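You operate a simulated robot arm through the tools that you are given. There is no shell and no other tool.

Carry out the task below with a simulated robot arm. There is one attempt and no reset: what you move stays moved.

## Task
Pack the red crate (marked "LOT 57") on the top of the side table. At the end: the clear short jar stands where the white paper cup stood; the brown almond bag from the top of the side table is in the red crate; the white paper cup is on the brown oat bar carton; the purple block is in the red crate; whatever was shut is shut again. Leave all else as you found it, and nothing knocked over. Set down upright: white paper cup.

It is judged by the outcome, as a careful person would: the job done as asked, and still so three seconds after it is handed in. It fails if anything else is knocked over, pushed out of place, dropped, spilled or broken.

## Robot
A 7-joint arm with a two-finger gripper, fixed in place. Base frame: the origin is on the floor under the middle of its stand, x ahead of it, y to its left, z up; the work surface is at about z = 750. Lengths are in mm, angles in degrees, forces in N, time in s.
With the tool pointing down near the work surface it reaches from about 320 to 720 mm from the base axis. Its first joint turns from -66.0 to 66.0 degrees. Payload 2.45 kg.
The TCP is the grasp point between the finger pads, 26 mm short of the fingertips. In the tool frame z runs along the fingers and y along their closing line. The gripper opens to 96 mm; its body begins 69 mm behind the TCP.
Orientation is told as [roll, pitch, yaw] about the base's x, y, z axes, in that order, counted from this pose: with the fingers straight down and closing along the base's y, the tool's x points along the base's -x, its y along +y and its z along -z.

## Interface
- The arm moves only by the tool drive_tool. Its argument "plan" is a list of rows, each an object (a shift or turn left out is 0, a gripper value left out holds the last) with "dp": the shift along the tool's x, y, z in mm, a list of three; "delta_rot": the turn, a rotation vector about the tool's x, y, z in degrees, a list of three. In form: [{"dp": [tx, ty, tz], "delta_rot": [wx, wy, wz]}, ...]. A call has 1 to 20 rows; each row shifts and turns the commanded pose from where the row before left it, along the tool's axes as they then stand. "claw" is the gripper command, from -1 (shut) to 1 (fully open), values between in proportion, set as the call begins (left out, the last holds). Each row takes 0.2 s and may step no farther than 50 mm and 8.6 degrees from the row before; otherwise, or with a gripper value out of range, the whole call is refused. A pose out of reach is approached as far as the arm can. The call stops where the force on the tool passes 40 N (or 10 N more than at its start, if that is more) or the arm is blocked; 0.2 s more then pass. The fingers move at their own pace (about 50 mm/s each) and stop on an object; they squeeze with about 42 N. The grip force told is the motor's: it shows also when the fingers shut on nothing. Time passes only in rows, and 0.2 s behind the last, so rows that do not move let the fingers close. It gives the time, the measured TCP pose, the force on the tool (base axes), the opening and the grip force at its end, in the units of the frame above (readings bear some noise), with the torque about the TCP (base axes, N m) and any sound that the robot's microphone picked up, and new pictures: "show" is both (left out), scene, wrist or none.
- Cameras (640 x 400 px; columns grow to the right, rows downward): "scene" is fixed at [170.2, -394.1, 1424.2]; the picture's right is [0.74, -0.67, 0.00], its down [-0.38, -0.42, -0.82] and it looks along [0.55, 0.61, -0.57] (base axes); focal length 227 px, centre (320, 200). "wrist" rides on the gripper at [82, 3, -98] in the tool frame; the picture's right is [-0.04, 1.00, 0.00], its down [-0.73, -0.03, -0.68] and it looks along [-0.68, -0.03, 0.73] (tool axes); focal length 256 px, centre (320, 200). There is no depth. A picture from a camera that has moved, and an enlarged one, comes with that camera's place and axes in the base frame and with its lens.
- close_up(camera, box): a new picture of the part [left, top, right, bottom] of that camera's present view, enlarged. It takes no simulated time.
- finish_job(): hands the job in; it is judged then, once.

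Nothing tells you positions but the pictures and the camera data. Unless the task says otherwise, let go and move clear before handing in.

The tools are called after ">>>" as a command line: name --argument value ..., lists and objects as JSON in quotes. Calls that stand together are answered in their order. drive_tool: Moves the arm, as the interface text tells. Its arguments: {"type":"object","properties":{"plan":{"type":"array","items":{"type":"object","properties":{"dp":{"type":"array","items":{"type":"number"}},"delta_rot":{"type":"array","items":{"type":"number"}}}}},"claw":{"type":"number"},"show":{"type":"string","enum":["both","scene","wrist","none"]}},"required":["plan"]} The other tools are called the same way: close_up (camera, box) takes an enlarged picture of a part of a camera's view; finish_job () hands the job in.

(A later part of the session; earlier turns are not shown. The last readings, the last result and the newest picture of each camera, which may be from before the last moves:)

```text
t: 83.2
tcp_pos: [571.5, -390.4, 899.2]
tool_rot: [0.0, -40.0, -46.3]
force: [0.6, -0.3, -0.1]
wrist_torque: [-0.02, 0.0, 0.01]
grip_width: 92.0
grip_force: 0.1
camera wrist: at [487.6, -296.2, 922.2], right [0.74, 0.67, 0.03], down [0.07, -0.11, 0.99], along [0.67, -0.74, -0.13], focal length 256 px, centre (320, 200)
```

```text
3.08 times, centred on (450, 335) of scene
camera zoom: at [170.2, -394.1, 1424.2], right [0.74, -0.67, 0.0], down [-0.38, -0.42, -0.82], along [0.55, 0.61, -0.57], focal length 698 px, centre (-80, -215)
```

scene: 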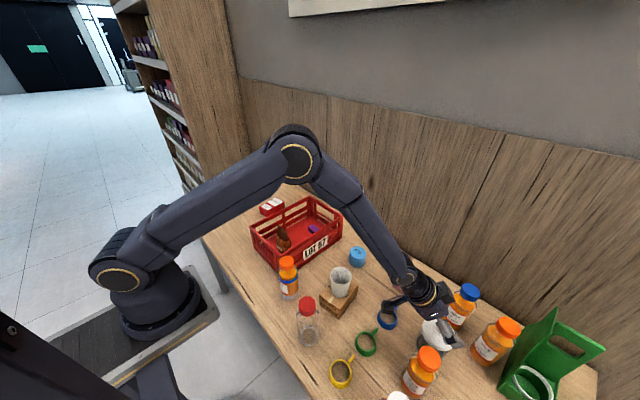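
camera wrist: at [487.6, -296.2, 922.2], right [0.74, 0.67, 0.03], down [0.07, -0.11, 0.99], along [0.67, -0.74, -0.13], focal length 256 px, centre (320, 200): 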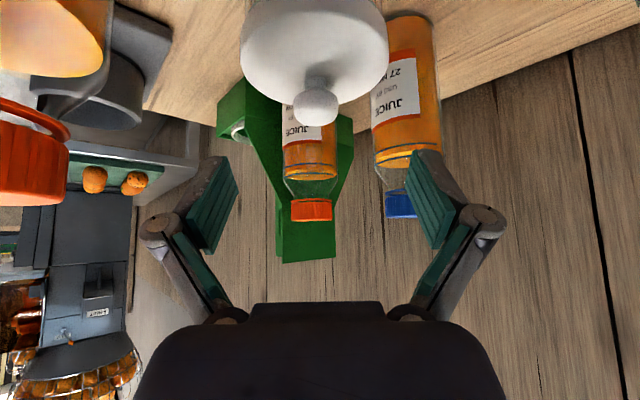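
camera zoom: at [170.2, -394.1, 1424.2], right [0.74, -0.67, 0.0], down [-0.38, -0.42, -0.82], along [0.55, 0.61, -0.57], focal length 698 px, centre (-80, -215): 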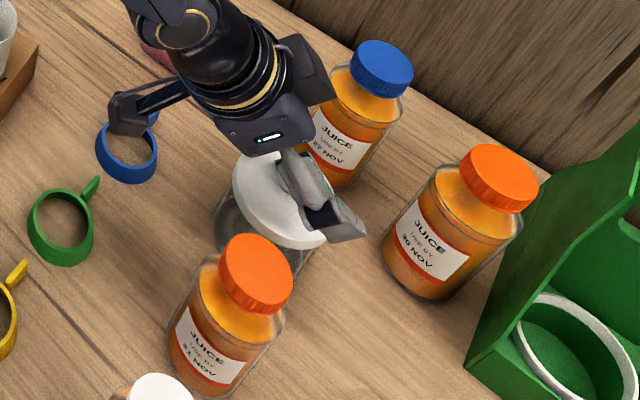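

The jar is centred within about 1.5 mm and both neighbouring bottles look undisturbed. Continuing down.

>>> drive_tool --plan '[{"dp": [12.9, -1.3, 15.3]}, {"dp": [12.9, 0, 15.3]}, {"dp": [6.4, 0, 7.7]}, {"dp": [0, 0, 0]}]' --show "both"

>>> close_up --camera "wrist" --box '[160, 50, 480, 250]'

>>> close_up --camera "scene" --box '[380, 270, 520, 400]'

```text
t: 84.2
tcp_pos: [570.6, -392.2, 850.7]
tool_rot: [0.0, -40.0, -46.3]
force: [0.3, 0.0, -0.5]
wrist_torque: [0.01, 0.0, -0.01]
grip_width: 92.1
grip_force: 0.1
camera wrist: at [487.0, -298.5, 873.3], right [0.74, 0.67, 0.03], down [0.07, -0.11, 0.99], along [0.67, -0.74, -0.13], focal length 256 px, centre (320, 200)
```

scene: 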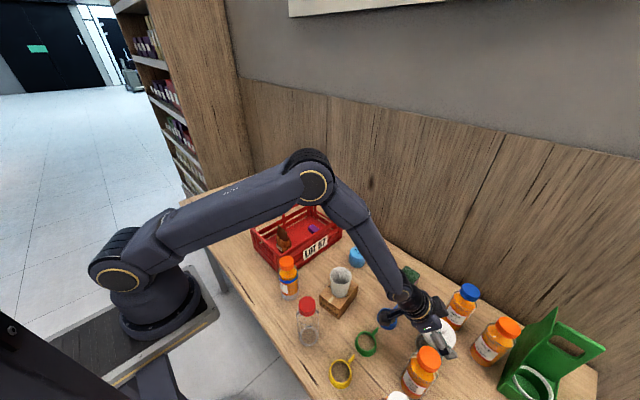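
wrist: 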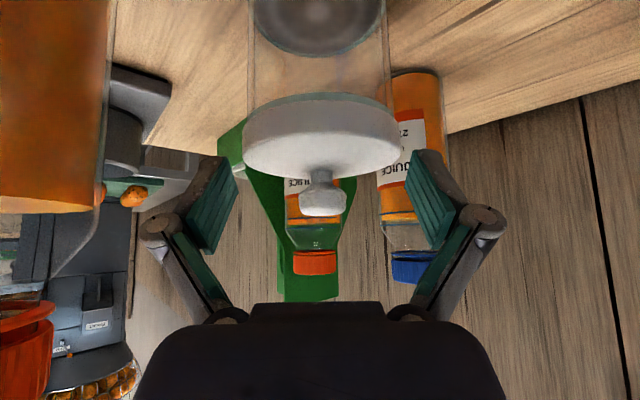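

```text
2.00 times, centred on (320, 150) of wrist
camera zoom: at [487.0, -298.5, 873.3], right [0.74, 0.67, 0.03], down [0.07, -0.11, 0.99], along [0.67, -0.74, -0.13], focal length 512 px, centre (320, 300)
```

zoom: 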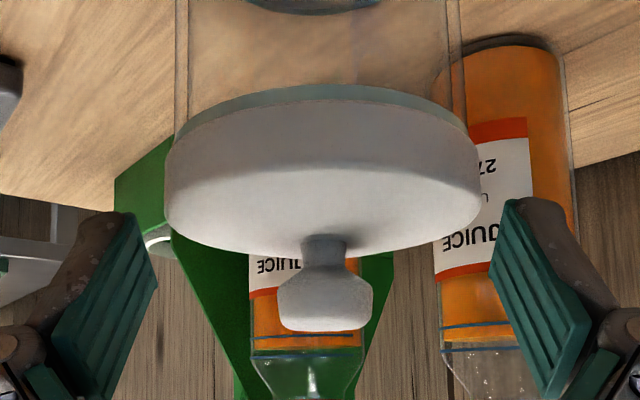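

```text
3.08 times, centred on (450, 335) of scene
camera zoom: at [170.2, -394.1, 1424.2], right [0.74, -0.67, 0.0], down [-0.38, -0.42, -0.82], along [0.55, 0.61, -0.57], focal length 698 px, centre (-80, -215)
```

zoom: 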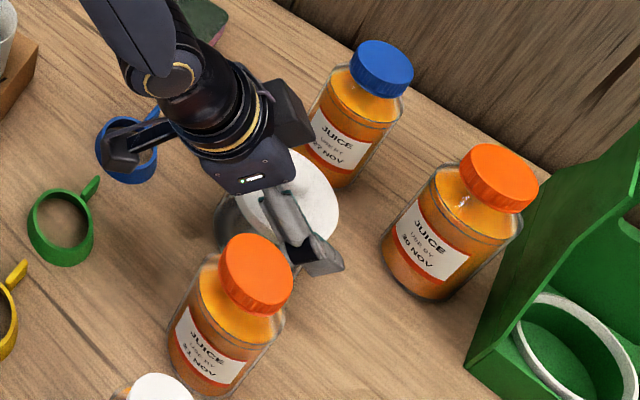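

Everything is aligned: the lid sits between the pads and the bottle is clear by about 10 mm. Final descent to z≈792, below the lid.

>>> drive_tool --plan '[{"dp": [9.6, 0.5, 11.5]}, {"dp": [9.6, 0.5, 11.5]}, {"dp": [9.6, 0, 11.5]}, {"dp": [8.7, 0, 10.4]}, {"dp": [0, 0, 0]}]' --show "both"

>>> close_up --camera "wrist" --box '[160, 50, 480, 250]'

>>> close_up --camera "scene" --box '[380, 270, 520, 400]'

```text
t: 85.4
tcp_pos: [571.9, -393.0, 790.8]
tool_rot: [0.1, -40.0, -46.3]
force: [0.5, 0.1, 0.1]
wrist_torque: [0.01, -0.03, 0.02]
grip_width: 92.2
grip_force: 0.0
camera wrist: at [488.4, -299.6, 815.0], right [0.74, 0.67, 0.03], down [0.07, -0.11, 0.99], along [0.67, -0.74, -0.13], focal length 256 px, centre (320, 200)
```

scene: 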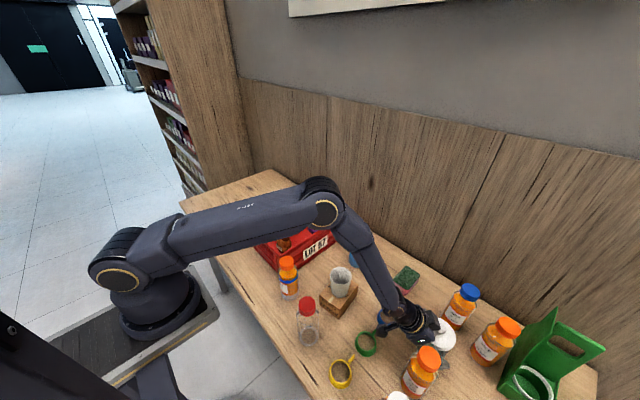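
wrist: 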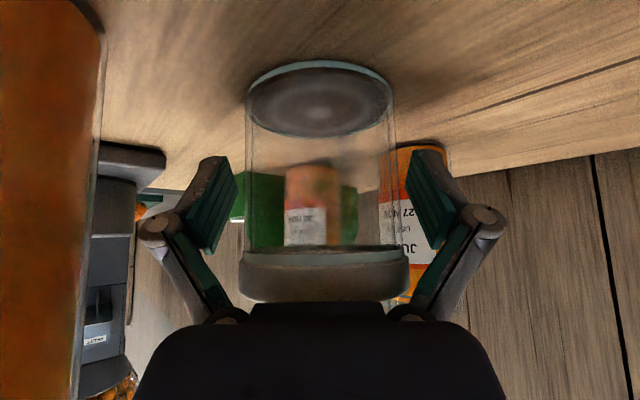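

```text
2.00 times, centred on (320, 150) of wrist
camera zoom: at [488.4, -299.6, 815.0], right [0.74, 0.67, 0.03], down [0.07, -0.11, 0.99], along [0.67, -0.74, -0.13], focal length 512 px, centre (320, 300)
```

zoom: 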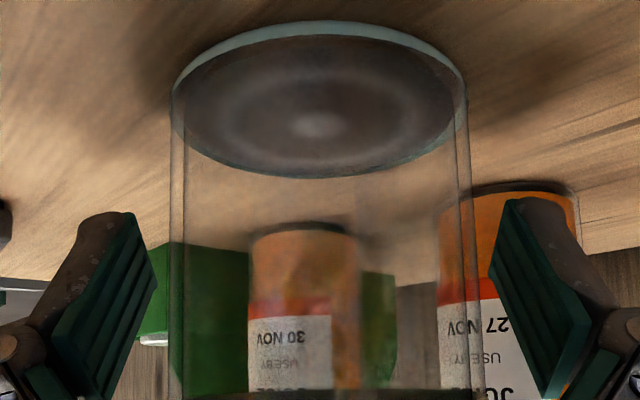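

```text
3.08 times, centred on (450, 335) of scene
camera zoom: at [170.2, -394.1, 1424.2], right [0.74, -0.67, 0.0], down [-0.38, -0.42, -0.82], along [0.55, 0.61, -0.57], focal length 698 px, centre (-80, -215)
```

zoom: 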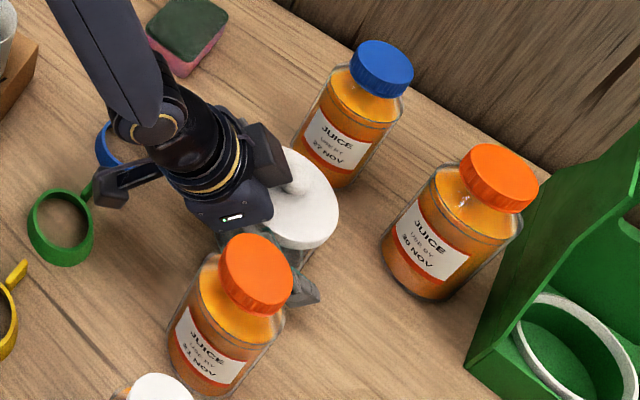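

The jar body is between the pads, with the lid above them and the palm clear. Closing on the glass body.

>>> drive_tool --plan '[{"dp": [0, 0, 0]}, {"dp": [0, 0, 0]}, {"dp": [0, 0, 0]}, {"dp": [0, 0, 0]}, {"dp": [0, 0, 0]}]' --claw -1 --show "both"

>>> close_up --camera "wrist" --box '[160, 50, 480, 250]'

>>> close_up --camera "scene" --box '[380, 270, 520, 400]'

```text
t: 86.6
tcp_pos: [572.4, -392.9, 791.1]
tool_rot: [0.0, -39.9, -46.3]
force: [0.1, 3.0, 3.5]
wrist_torque: [0.18, -0.17, 0.05]
grip_width: 68.4
grip_force: 41.8
camera wrist: at [488.6, -299.5, 815.3], right [0.74, 0.67, 0.03], down [0.07, -0.11, 0.99], along [0.67, -0.74, -0.13], focal length 256 px, centre (320, 200)
```

scene: 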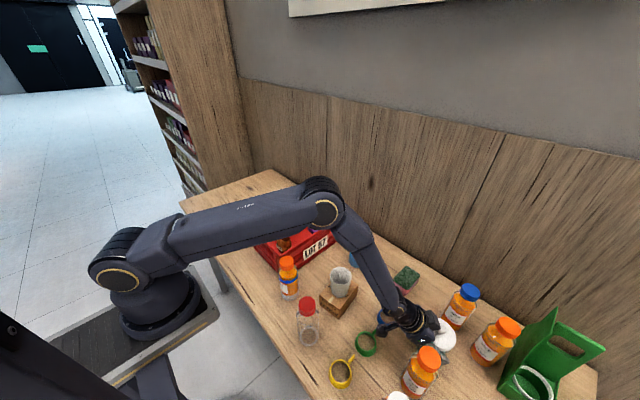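
wrist: 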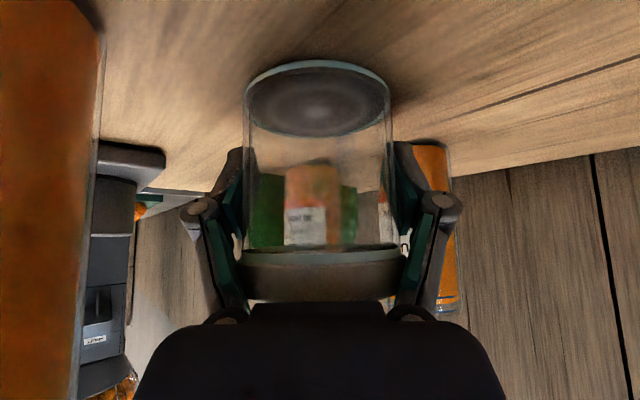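

```text
2.00 times, centred on (320, 150) of wrist
camera zoom: at [488.6, -299.5, 815.3], right [0.74, 0.67, 0.03], down [0.07, -0.11, 0.99], along [0.67, -0.74, -0.13], focal length 512 px, centre (320, 300)
```

zoom: 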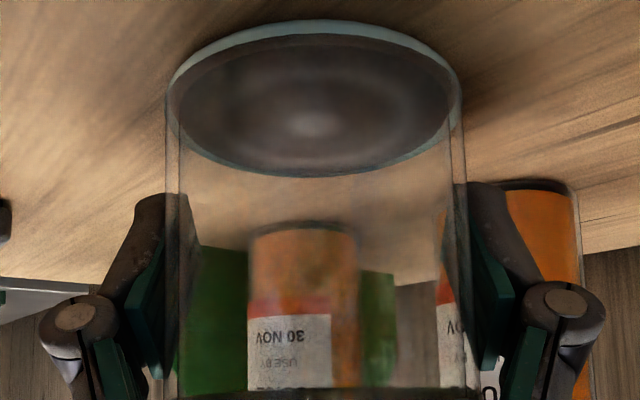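

```text
3.08 times, centred on (450, 335) of scene
camera zoom: at [170.2, -394.0, 1424.2], right [0.74, -0.67, 0.0], down [-0.38, -0.42, -0.82], along [0.55, 0.61, -0.57], focal length 698 px, centre (-80, -215)
```

zoom: 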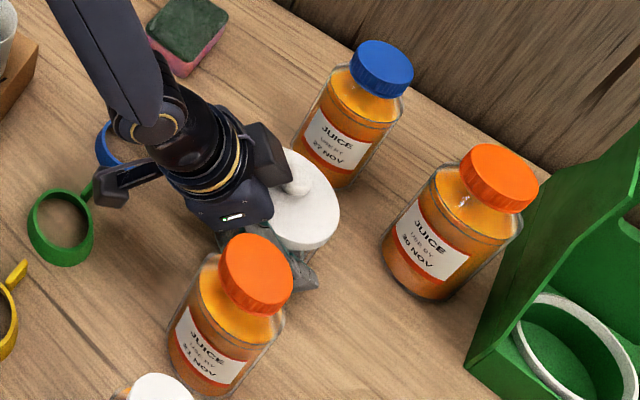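

Gripped at 68.4 mm on the glass body. I'll lift slowly, straight up, and check the jar and neighbours.

>>> drive_tool --plan '[{"dp": [-3.2, 0, -3.8]}, {"dp": [-6.4, 0, -7.7]}, {"dp": [-9.6, 0, -11.5]}, {"dp": [-9.6, 0, -11.5]}, {"dp": [0, 0, 0]}]' --show "both"

>>> close_up --camera "scene" --box '[380, 270, 520, 400]'

```text
t: 87.8
tcp_pos: [571.9, -392.6, 835.8]
tool_rot: [0.0, -39.9, -46.3]
force: [0.3, -0.2, -2.6]
wrist_torque: [-0.04, 0.01, 0.0]
grip_width: 68.2
grip_force: 42.2
camera wrist: at [489.0, -299.5, 858.9], right [0.74, 0.67, 0.03], down [0.07, -0.11, 0.99], along [0.67, -0.74, -0.13], focal length 256 px, centre (320, 200)
```

scene: 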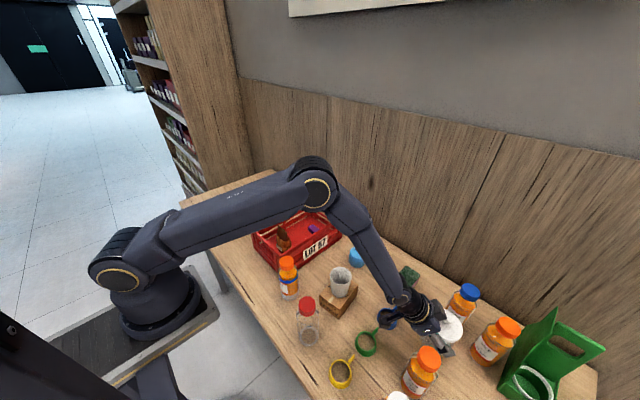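
wrist: 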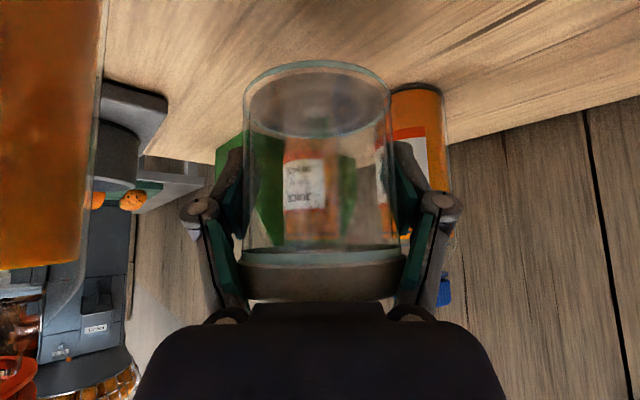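

```text
3.08 times, centred on (450, 335) of scene
camera zoom: at [170.3, -394.1, 1424.2], right [0.74, -0.67, 0.0], down [-0.38, -0.42, -0.82], along [0.55, 0.61, -0.57], focal length 698 px, centre (-80, -215)
```

zoom: 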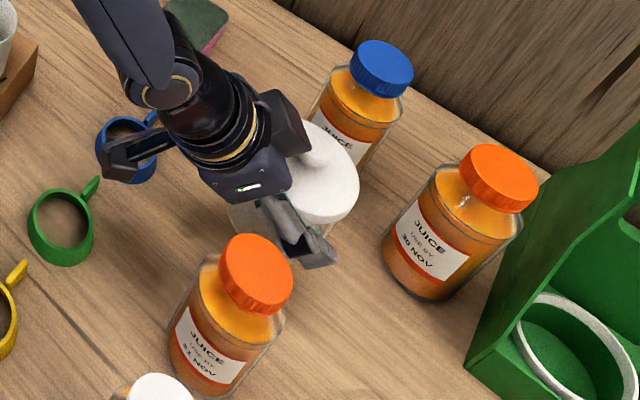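

The jar is up with its lid on, and the neighbours are untouched. Raising to a safe height.

>>> drive_tool --plan '[{"dp": [-19.3, 0, -23]}, {"dp": [-19.3, 0, -23]}, {"dp": [-19.3, 0, -23]}, {"dp": [-19.3, 0, -23]}, {"dp": [-19.3, 0, -23]}, {"dp": [0, 0, 0]}]' --show "both"

>>> close_up --camera "scene" --box '[380, 230, 540, 400]'

```text
t: 89.2
tcp_pos: [572.6, -391.1, 986.2]
tool_rot: [0.1, -39.9, -46.3]
force: [-0.4, 0.2, -2.2]
wrist_torque: [0.03, -0.03, -0.01]
grip_width: 68.7
grip_force: 42.6
camera wrist: at [489.2, -298.9, 1011.2], right [0.74, 0.67, 0.03], down [0.07, -0.11, 0.99], along [0.67, -0.74, -0.13], focal length 256 px, centre (320, 200)
```

scene: 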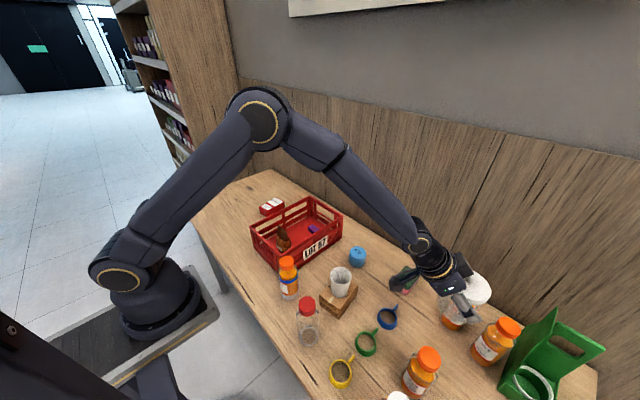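
wrist: 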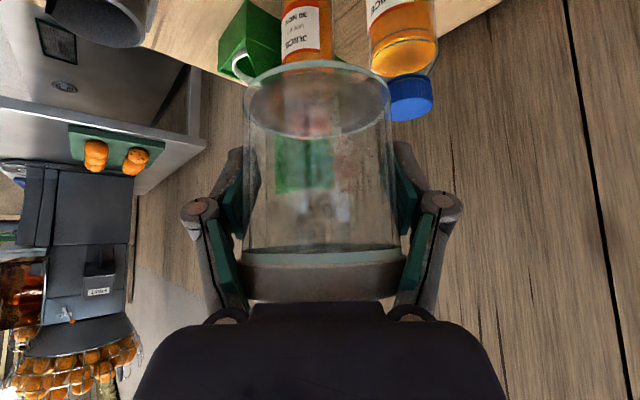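

```text
2.35 times, centred on (460, 315) of scene
camera zoom: at [170.3, -394.1, 1424.2], right [0.74, -0.67, 0.0], down [-0.38, -0.42, -0.82], along [0.55, 0.61, -0.57], focal length 534 px, centre (-9, -71)
```

zoom: 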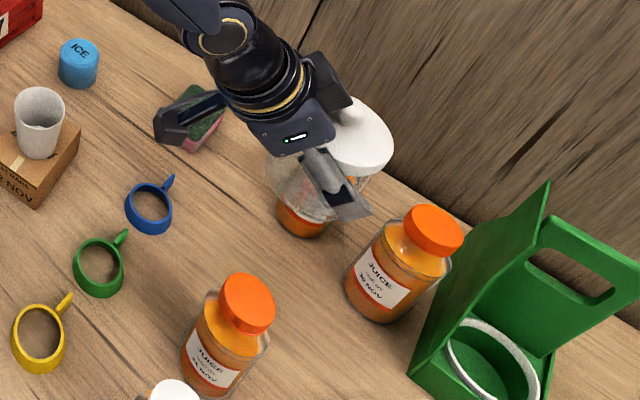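

Now carry the jar over toward the cup's old spot, then swing the yaw around to 75° at height.

>>> drive_tool --plan '[{"dp": [12.93, 29.4, -10.85]}, {"dp": [12.93, 29.4, -10.85]}, {"dp": [12.93, 29.4, -10.85]}, {"dp": [12.93, 29.4, -10.85]}, {"dp": [12.93, 29.4, -10.85]}, {"dp": [12.93, 29.4, -10.85]}, {"dp": [12.93, 29.4, -10.85]}, {"dp": [12.93, 29.4, -10.85]}, {"dp": [12.93, 29.4, -10.85]}, {"dp": [12.93, 29.4, -10.85]}, {"dp": [12.93, 29.4, -10.85]}, {"dp": [12.93, 29.4, -10.85]}, {"dp": [0, 0, 0]}]' --show "none"

>>> drive_tool --plan '[{"delta_rot": [-4.874, 0, -5.806]}, {"delta_rot": [-4.874, 0, -5.806]}, {"delta_rot": [-4.874, 0, -5.806]}, {"delta_rot": [-4.874, 0, -5.806]}, {"delta_rot": [-4.874, 0, -5.806]}, {"delta_rot": [-4.874, 0, -5.806]}, {"delta_rot": [-4.874, 0, -5.806]}, {"delta_rot": [-4.874, 0, -5.806]}, {"delta_rot": [-4.874, 0, -5.806]}, {"delta_rot": [-4.874, 0, -5.806]}, {"delta_rot": [-4.874, 0, -5.806]}, {"delta_rot": [-4.874, 0, -5.806]}, {"delta_rot": [-4.874, 0, -5.806]}, {"delta_rot": [-4.874, 0, -5.806]}, {"delta_rot": [-4.874, 0, -5.806]}, {"delta_rot": [-4.874, 0, -5.806]}, {"dp": [0, 0, 0]}]' --show "both"

>>> close_up --camera "scene" --box '[280, 140, 440, 300]'

```text
t: 92.0
tcp_pos: [687.9, -1.8, 984.6]
tool_rot: [0.0, -40.2, -46.3]
force: [0.6, -0.1, -2.6]
wrist_torque: [-0.02, -0.03, 0.01]
grip_width: 68.1
grip_force: 42.5
```

```text
t: 95.6
tcp_pos: [686.7, -1.1, 987.2]
tool_rot: [0.1, -40.0, 75.0]
force: [0.4, 0.1, -2.1]
wrist_torque: [0.0, 0.02, -0.02]
grip_width: 68.3
grip_force: 42.2
camera wrist: at [653.4, -122.5, 1009.7], right [-0.96, 0.29, 0.03], down [0.06, 0.11, 0.99], along [0.28, 0.95, -0.13], focal length 256 px, centre (320, 200)
```

scene: 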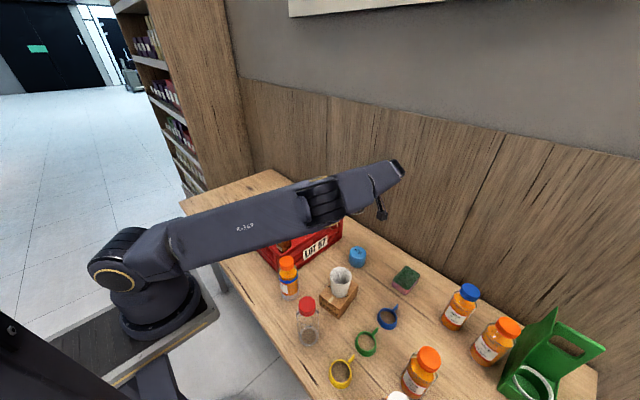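
wrist: 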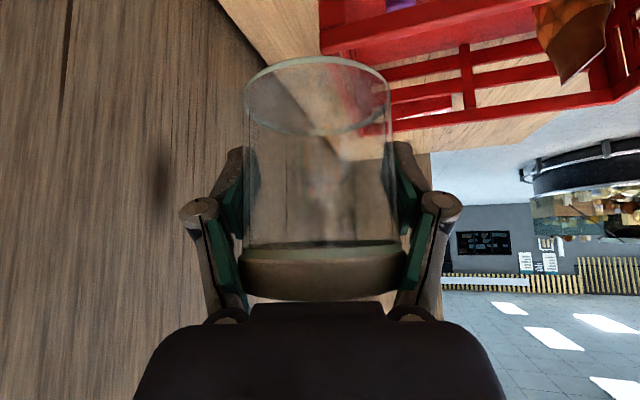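

```text
2.50 times, centred on (360, 220) of scene
camera zoom: at [170.3, -394.1, 1424.2], right [0.74, -0.67, 0.0], down [-0.38, -0.42, -0.82], along [0.55, 0.61, -0.57], focal length 568 px, centre (220, 150)
```

zoom: 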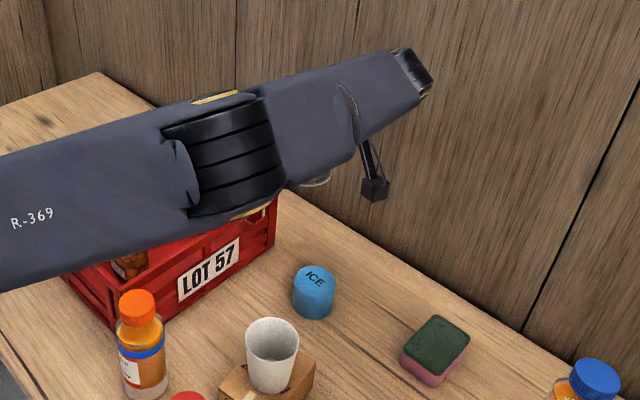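

The jar hangs level and the arm holds the pose. I'll move over the target at about (735, 20), 11 mm from the cup's old centre so the lid clears the crate corner, and lower part way for a check.

>>> drive_tool --plan '[{"dp": [-12.6, -20.6, 10.55]}, {"dp": [-12.6, -20.6, 10.55]}, {"dp": [18, 0, 21.4]}, {"dp": [18, 0, 21.4]}, {"dp": [0, 0, 0]}]' --show "both"

>>> close_up --camera "wrist" --box '[200, 0, 520, 200]'

>>> close_up --camera "scene" --box '[300, 160, 420, 280]'

```text
t: 96.8
tcp_pos: [737.2, 18.9, 932.3]
tool_rot: [0.0, -40.0, 75.0]
force: [-0.1, 0.2, -2.1]
wrist_torque: [0.02, 0.03, -0.01]
grip_width: 68.0
grip_force: 41.7
camera wrist: at [702.3, -101.4, 955.6], right [-0.96, 0.29, 0.03], down [0.06, 0.11, 0.99], along [0.28, 0.95, -0.13], focal length 256 px, centre (320, 200)
```

scene: 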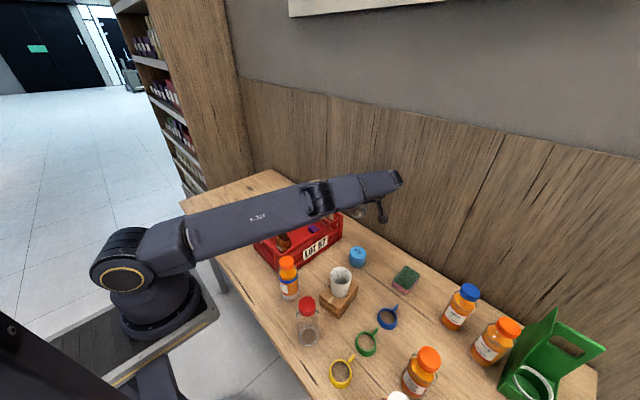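
wrist: 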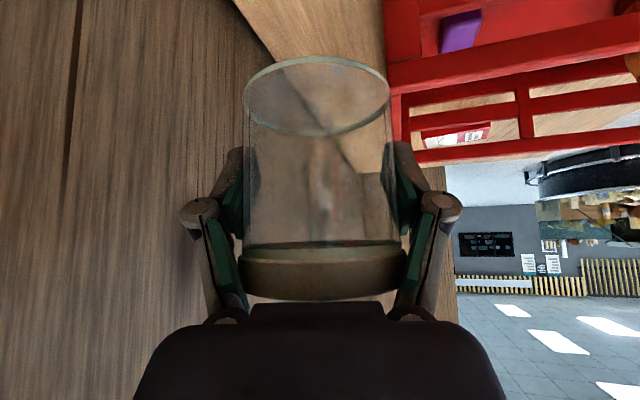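

```text
2.00 times, centred on (360, 100) of wrist
camera zoom: at [702.3, -101.4, 955.6], right [-0.96, 0.29, 0.03], down [0.06, 0.11, 0.99], along [0.28, 0.95, -0.13], focal length 512 px, centre (240, 400)
```

zoom: 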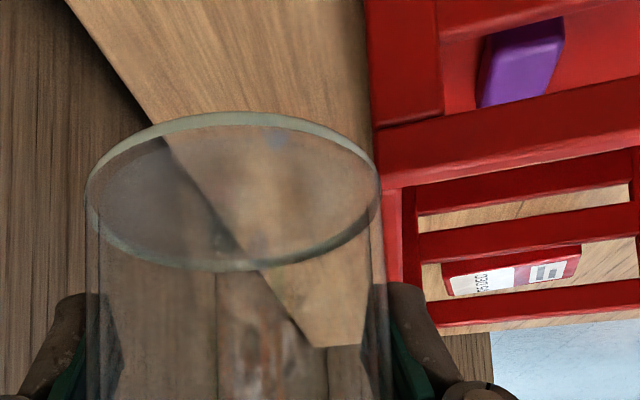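

```text
3.33 times, centred on (360, 220) of scene
camera zoom: at [170.3, -394.1, 1424.2], right [0.74, -0.67, 0.0], down [-0.38, -0.42, -0.82], along [0.55, 0.61, -0.57], focal length 757 px, centre (187, 133)
```

zoom: 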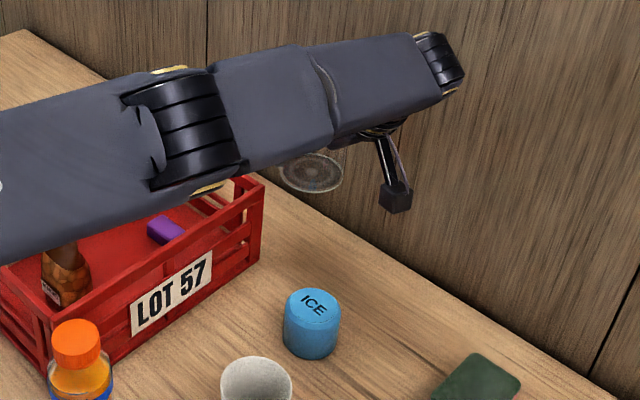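

The gap between the jar and the crate corner is about 8–9 mm, so the line is clear. Lowering further.

>>> drive_tool --plan '[{"dp": [16.1, 0, 19.2]}, {"dp": [16.1, 0, 19.2]}, {"dp": [16.1, 0, 19.2]}, {"dp": [0, 0, 0]}]' --show "both"

>>> close_up --camera "wrist" --box '[200, 0, 520, 200]'

>>> close_up --camera "scene" --box '[300, 160, 420, 280]'

```text
t: 97.8
tcp_pos: [737.5, 17.3, 856.8]
tool_rot: [0.0, -40.0, 75.2]
force: [-0.1, -0.4, -2.2]
wrist_torque: [0.01, 0.01, 0.04]
grip_width: 68.0
grip_force: 41.9
camera wrist: at [702.3, -102.2, 880.1], right [-0.96, 0.29, 0.03], down [0.06, 0.11, 0.99], along [0.28, 0.95, -0.13], focal length 256 px, centre (320, 200)
```

scene: 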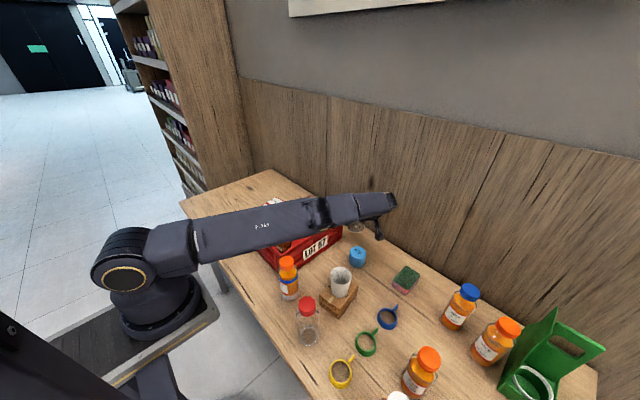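
wrist: 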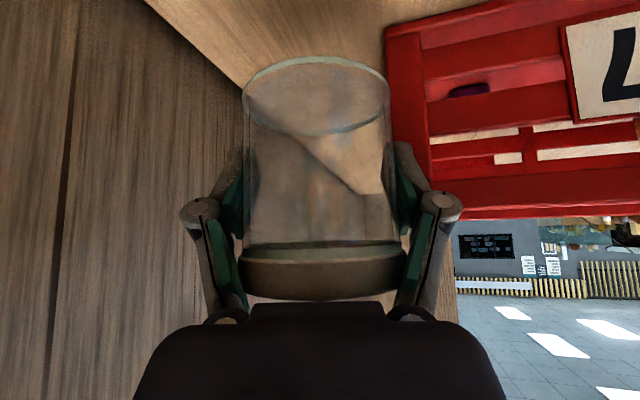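

```text
2.00 times, centred on (360, 100) of wrist
camera zoom: at [702.3, -102.2, 880.1], right [-0.96, 0.29, 0.03], down [0.06, 0.11, 0.99], along [0.28, 0.95, -0.13], focal length 512 px, centre (240, 400)
```

zoom: 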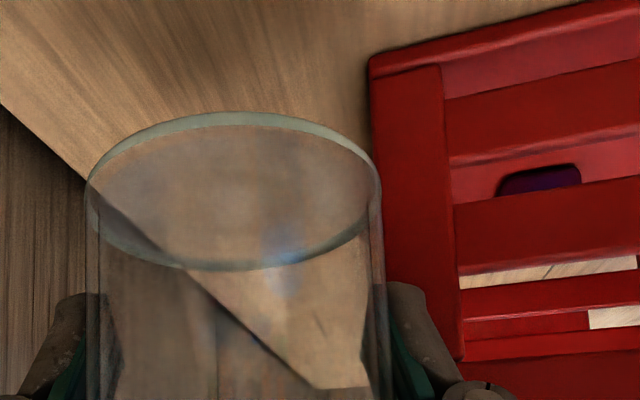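

```text
3.33 times, centred on (360, 220) of scene
camera zoom: at [170.3, -394.1, 1424.2], right [0.74, -0.67, 0.0], down [-0.38, -0.42, -0.82], along [0.55, 0.61, -0.57], focal length 757 px, centre (187, 133)
```

zoom: 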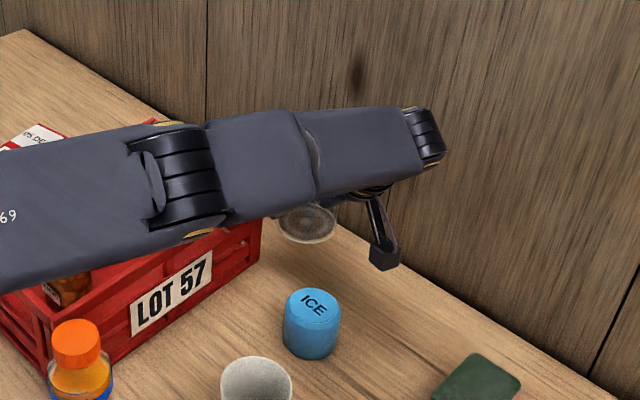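

The crate corner reads (703, 56), leaving over 10 mm of gap. I'll nudge 4 mm closer to the cup's original centre and continue down.

>>> drive_tool --plan '[{"dp": [-2.6, 3, 2.1]}, {"dp": [12.9, 0, 15.3]}, {"dp": [12.9, 0, 15.3]}, {"dp": [9.6, 0, 11.5]}, {"dp": [0, 0, 0]}]' --show "both"

>>> close_up --camera "wrist" --box '[200, 0, 520, 200]'

>>> close_up --camera "scene" --box '[300, 160, 420, 280]'

```text
t: 99.0
tcp_pos: [734.6, 23.5, 802.7]
tool_rot: [-0.1, -40.0, 75.1]
force: [-0.2, 0.6, -2.4]
wrist_torque: [0.0, 0.04, 0.02]
grip_width: 68.0
grip_force: 42.1
camera wrist: at [700.0, -97.3, 824.4], right [-0.96, 0.29, 0.03], down [0.06, 0.11, 0.99], along [0.28, 0.95, -0.13], focal length 256 px, centre (320, 200)
```

scene: 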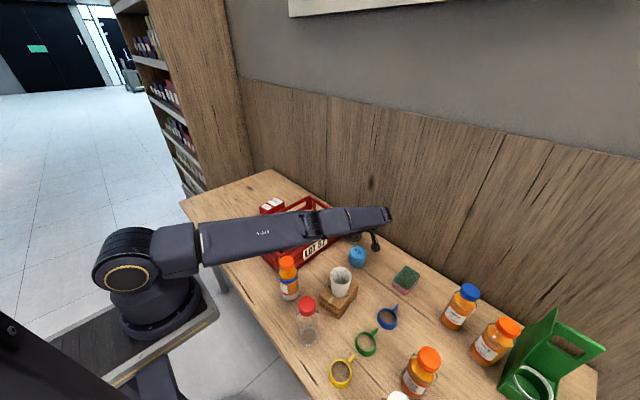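
wrist: 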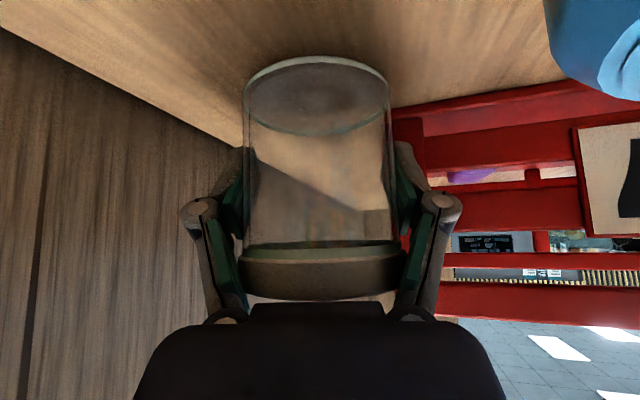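

```text
2.00 times, centred on (360, 100) of wrist
camera zoom: at [700.0, -97.3, 824.4], right [-0.96, 0.29, 0.03], down [0.06, 0.11, 0.99], along [0.28, 0.95, -0.13], focal length 512 px, centre (240, 400)
```

zoom: 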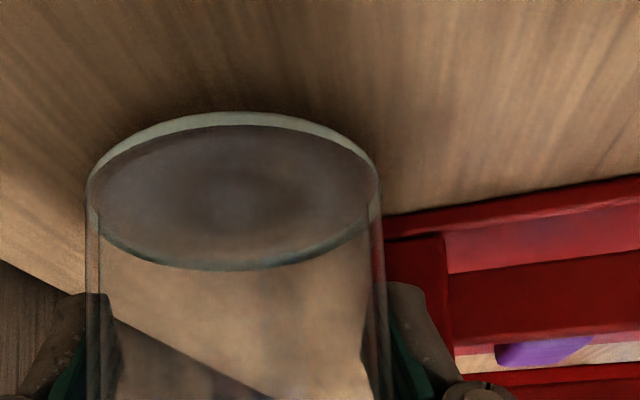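

```text
3.33 times, centred on (360, 220) of scene
camera zoom: at [170.3, -394.1, 1424.2], right [0.74, -0.67, 0.0], down [-0.38, -0.42, -0.82], along [0.55, 0.61, -0.57], focal length 757 px, centre (187, 133)
```

zoom: 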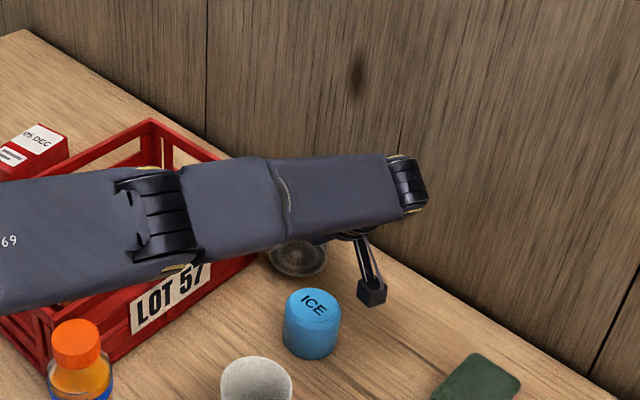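

The jar base is about 12 mm above the table and clear of the crate. Final gentle lowering.

>>> drive_tool --plan '[{"dp": [1.93, 0, 2.3]}, {"dp": [1.93, 0, 2.3]}, {"dp": [1.29, 0, 1.53]}, {"dp": [0, 0, 0]}]' --show "none"

```text
t: 100.0
tcp_pos: [733.8, 23.6, 794.3]
tool_rot: [-0.2, -40.1, 74.9]
force: [-4.1, 0.3, 7.8]
wrist_torque: [0.17, 0.38, 0.06]
grip_width: 68.6
grip_force: 41.6
```

>>> drive_tool --plan '[{"dp": [0.64, 0, 0.77]}, {"dp": [0, 0, 0]}]' --show "wrist"

>>> close_up --camera "wrist" --box '[200, 0, 520, 200]'

>>> close_up --camera "scene" --box '[320, 200, 420, 280]'

```text
t: 100.6
tcp_pos: [734.1, 23.2, 792.9]
tool_rot: [0.0, -40.2, 75.1]
force: [-6.6, -1.1, 21.3]
wrist_torque: [0.49, 0.58, 0.18]
grip_width: 68.0
grip_force: 41.9
camera wrist: at [699.7, -97.1, 816.7], right [-0.96, 0.29, 0.02], down [0.06, 0.11, 0.99], along [0.28, 0.95, -0.12], focal length 256 px, centre (320, 200)
```

wrist: 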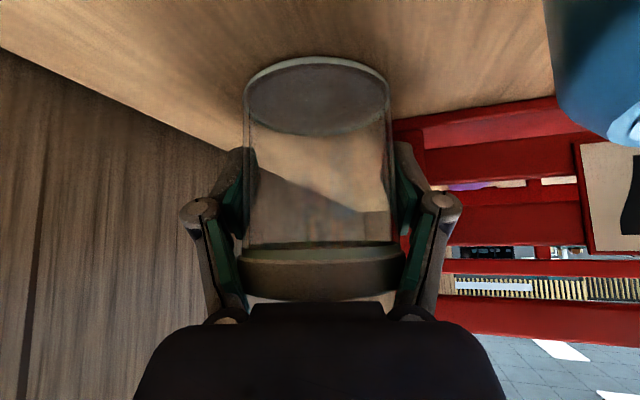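

```text
2.00 times, centred on (360, 100) of wrist
camera zoom: at [699.7, -97.1, 816.7], right [-0.96, 0.29, 0.02], down [0.06, 0.11, 0.99], along [0.28, 0.95, -0.12], focal length 512 px, centre (240, 400)
```

zoom: 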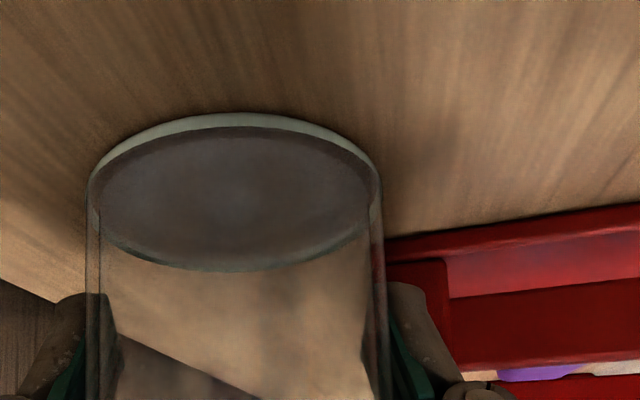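

```text
5.00 times, centred on (370, 240) of scene
camera zoom: at [169.6, -394.2, 1424.2], right [0.74, -0.67, 0.0], down [-0.38, -0.42, -0.82], along [0.55, 0.61, -0.57], focal length 1135 px, centre (70, 0)
```

zoom: 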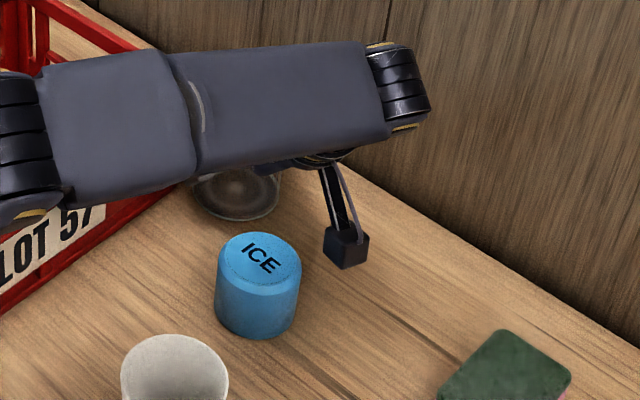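

The jar is firmly on the table. I'll relieve the pressure by 1 mm and open the fingers part way.

>>> drive_tool --plan '[{"dp": [-0.77, 0, -0.92]}, {"dp": [0, 0, 0]}]' --show "none"

>>> drive_tool --plan '[{"dp": [0, 0, 0]}, {"dp": [0, 0, 0]}, {"dp": [0, 0, 0]}, {"dp": [0, 0, 0]}]' --claw 0.72 --show "both"

>>> close_up --camera "wrist" --box '[160, 50, 480, 250]'

```text
t: 101.2
tcp_pos: [733.7, 23.0, 794.8]
tool_rot: [-0.1, -39.9, 75.0]
force: [-6.0, -0.6, 20.5]
wrist_torque: [0.53, 0.47, 0.16]
grip_width: 68.2
grip_force: 41.7
```

```text
t: 102.2
tcp_pos: [734.2, 23.8, 792.3]
tool_rot: [0.1, -40.0, 75.0]
force: [0.7, 0.2, -0.1]
wrist_torque: [0.05, 0.01, -0.03]
grip_width: 82.7
grip_force: 0.1
camera wrist: at [699.8, -97.0, 815.9], right [-0.96, 0.29, 0.03], down [0.06, 0.11, 0.99], along [0.28, 0.95, -0.13], focal length 256 px, centre (320, 200)
```

scene: 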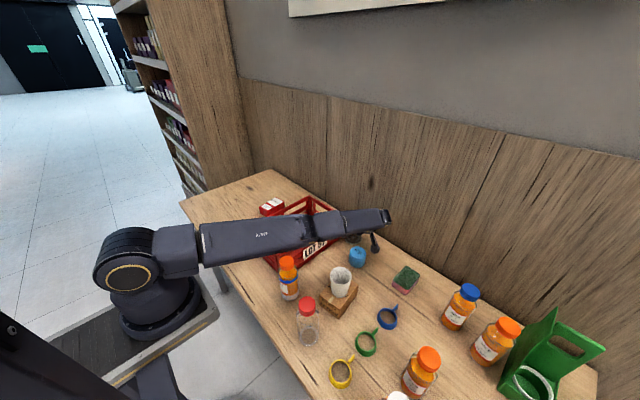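
wrist: 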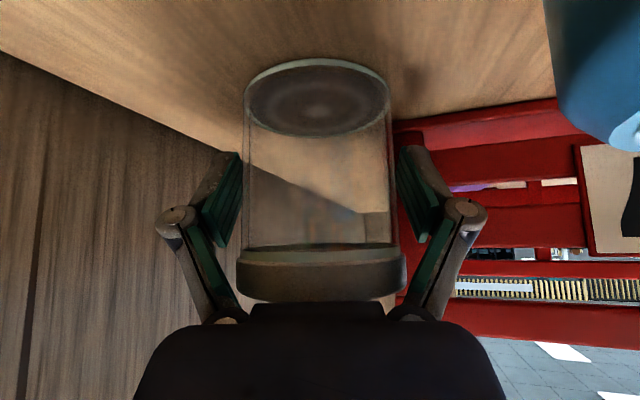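

```text
2.00 times, centred on (320, 150) of wrist
camera zoom: at [699.8, -97.0, 815.9], right [-0.96, 0.29, 0.03], down [0.06, 0.11, 0.99], along [0.28, 0.95, -0.13], focal length 512 px, centre (320, 300)
```

zoom: 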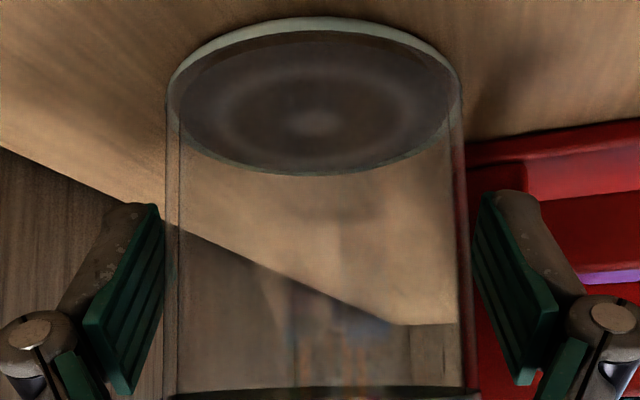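

The jar is released with its lid in place. I'll back the hand straight away from the jar horizontally, away from the crate too, before lifting.

>>> drive_tool --plan '[{"dp": [3.8, 0, -3.2]}, {"dp": [7.7, 0, -6.4]}, {"dp": [11.5, 0, -9.6]}, {"dp": [11.5, 0, -9.6]}, {"dp": [11.5, 0, -9.6]}, {"dp": [0, 0, 0]}]' --show "both"

>>> close_up --camera "wrist" --box '[160, 50, 480, 250]'

>>> close_up --camera "scene" --box '[320, 200, 420, 290]'

```text
t: 103.6
tcp_pos: [719.6, -34.0, 793.0]
tool_rot: [0.0, -40.0, 74.9]
force: [-0.4, -0.4, -0.6]
wrist_torque: [0.0, -0.02, -0.01]
grip_width: 82.8
grip_force: 0.0
camera wrist: at [685.3, -154.3, 816.0], right [-0.96, 0.29, 0.03], down [0.06, 0.11, 0.99], along [0.28, 0.95, -0.13], focal length 256 px, centre (320, 200)
```

scene: 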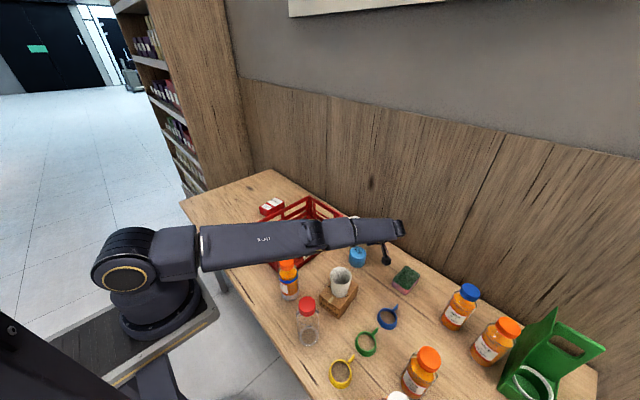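
wrist: 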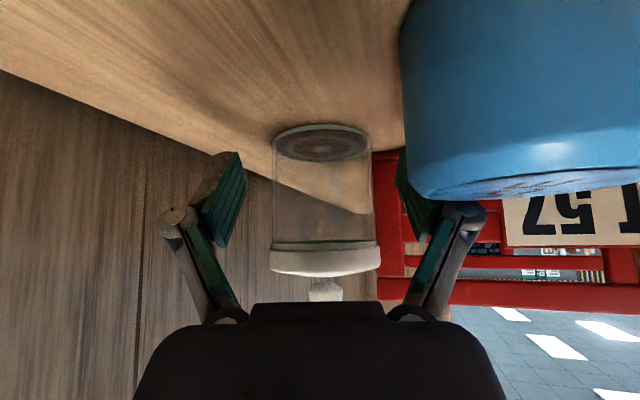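

```text
2.00 times, centred on (320, 150) of wrist
camera zoom: at [685.3, -154.3, 816.0], right [-0.96, 0.29, 0.03], down [0.06, 0.11, 0.99], along [0.28, 0.95, -0.13], focal length 512 px, centre (320, 300)
```

zoom: 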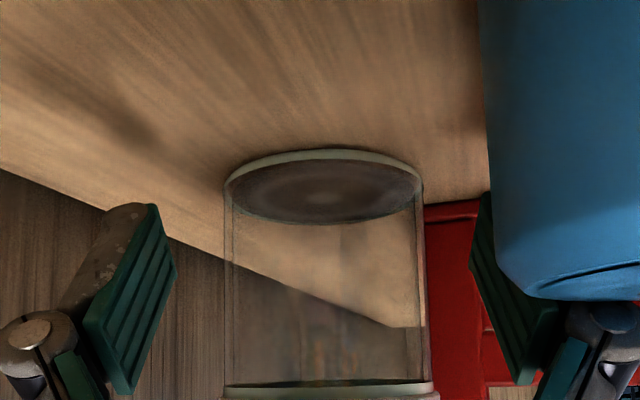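

```text
4.44 times, centred on (370, 245) of scene
camera zoom: at [170.2, -394.1, 1424.2], right [0.74, -0.67, 0.0], down [-0.38, -0.42, -0.82], along [0.55, 0.61, -0.57], focal length 1009 px, centre (98, 0)
```

zoom: 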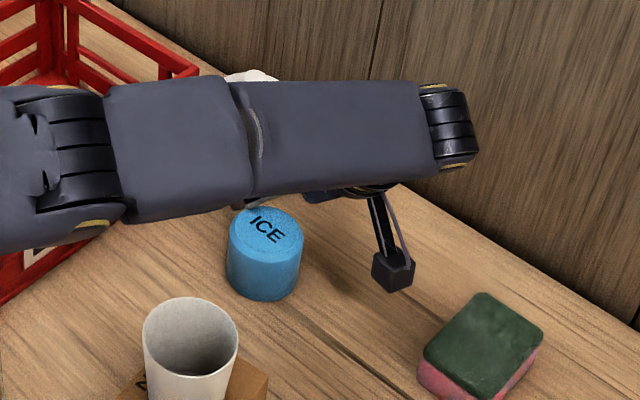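

The hand is clear of the jar, which still stands with its lid on. Lifting straight up now.

>>> drive_tool --plan '[{"dp": [-6.4, 0, -7.7]}, {"dp": [-19.3, 0, -23]}, {"dp": [-25.7, 0, -30.6]}, {"dp": [-25.7, 0, -30.6]}, {"dp": [-25.7, 0, -30.6]}, {"dp": [-25.7, 0, -30.6]}, {"dp": [0, 0, 0]}]' --show "both"

>>> close_up --camera "scene" --box '[240, 180, 440, 320]'

```text
t: 105.2
tcp_pos: [715.2, -35.5, 989.2]
tool_rot: [0.0, -40.0, 75.0]
force: [-1.0, 0.0, -0.2]
wrist_torque: [0.01, 0.01, 0.03]
grip_width: 82.2
grip_force: 0.0
camera wrist: at [681.0, -155.7, 1014.7], right [-0.96, 0.29, 0.03], down [0.06, 0.11, 0.99], along [0.28, 0.95, -0.13], focal length 256 px, centre (320, 200)
```

scene: 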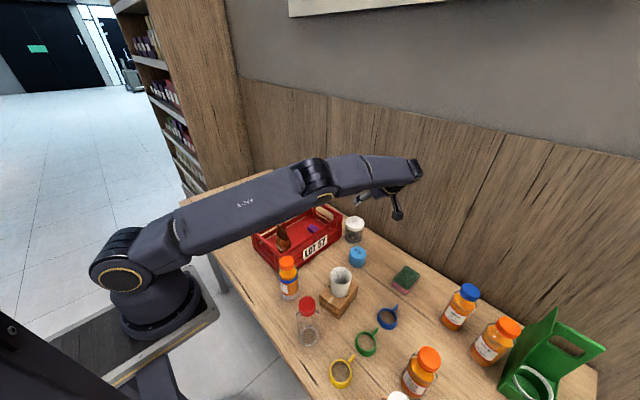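
wrist: 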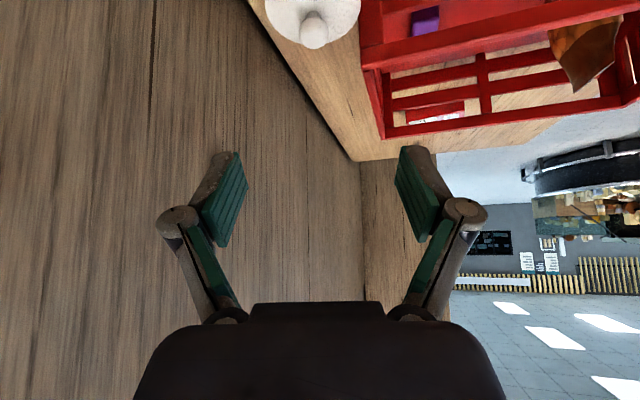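

```text
2.86 times, centred on (340, 250) of scene
camera zoom: at [170.2, -394.1, 1424.2], right [0.74, -0.67, 0.0], down [-0.38, -0.42, -0.82], along [0.55, 0.61, -0.57], focal length 649 px, centre (263, 57)
```

zoom: 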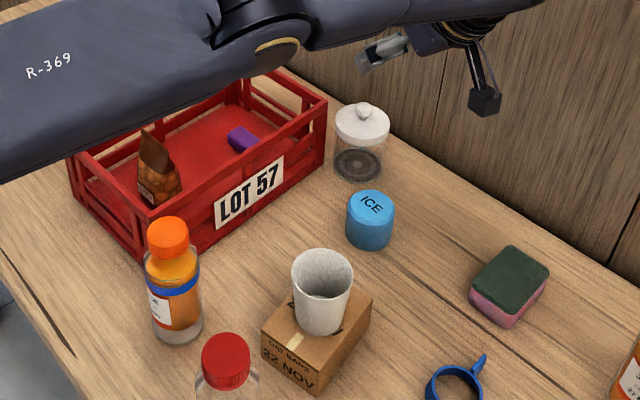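

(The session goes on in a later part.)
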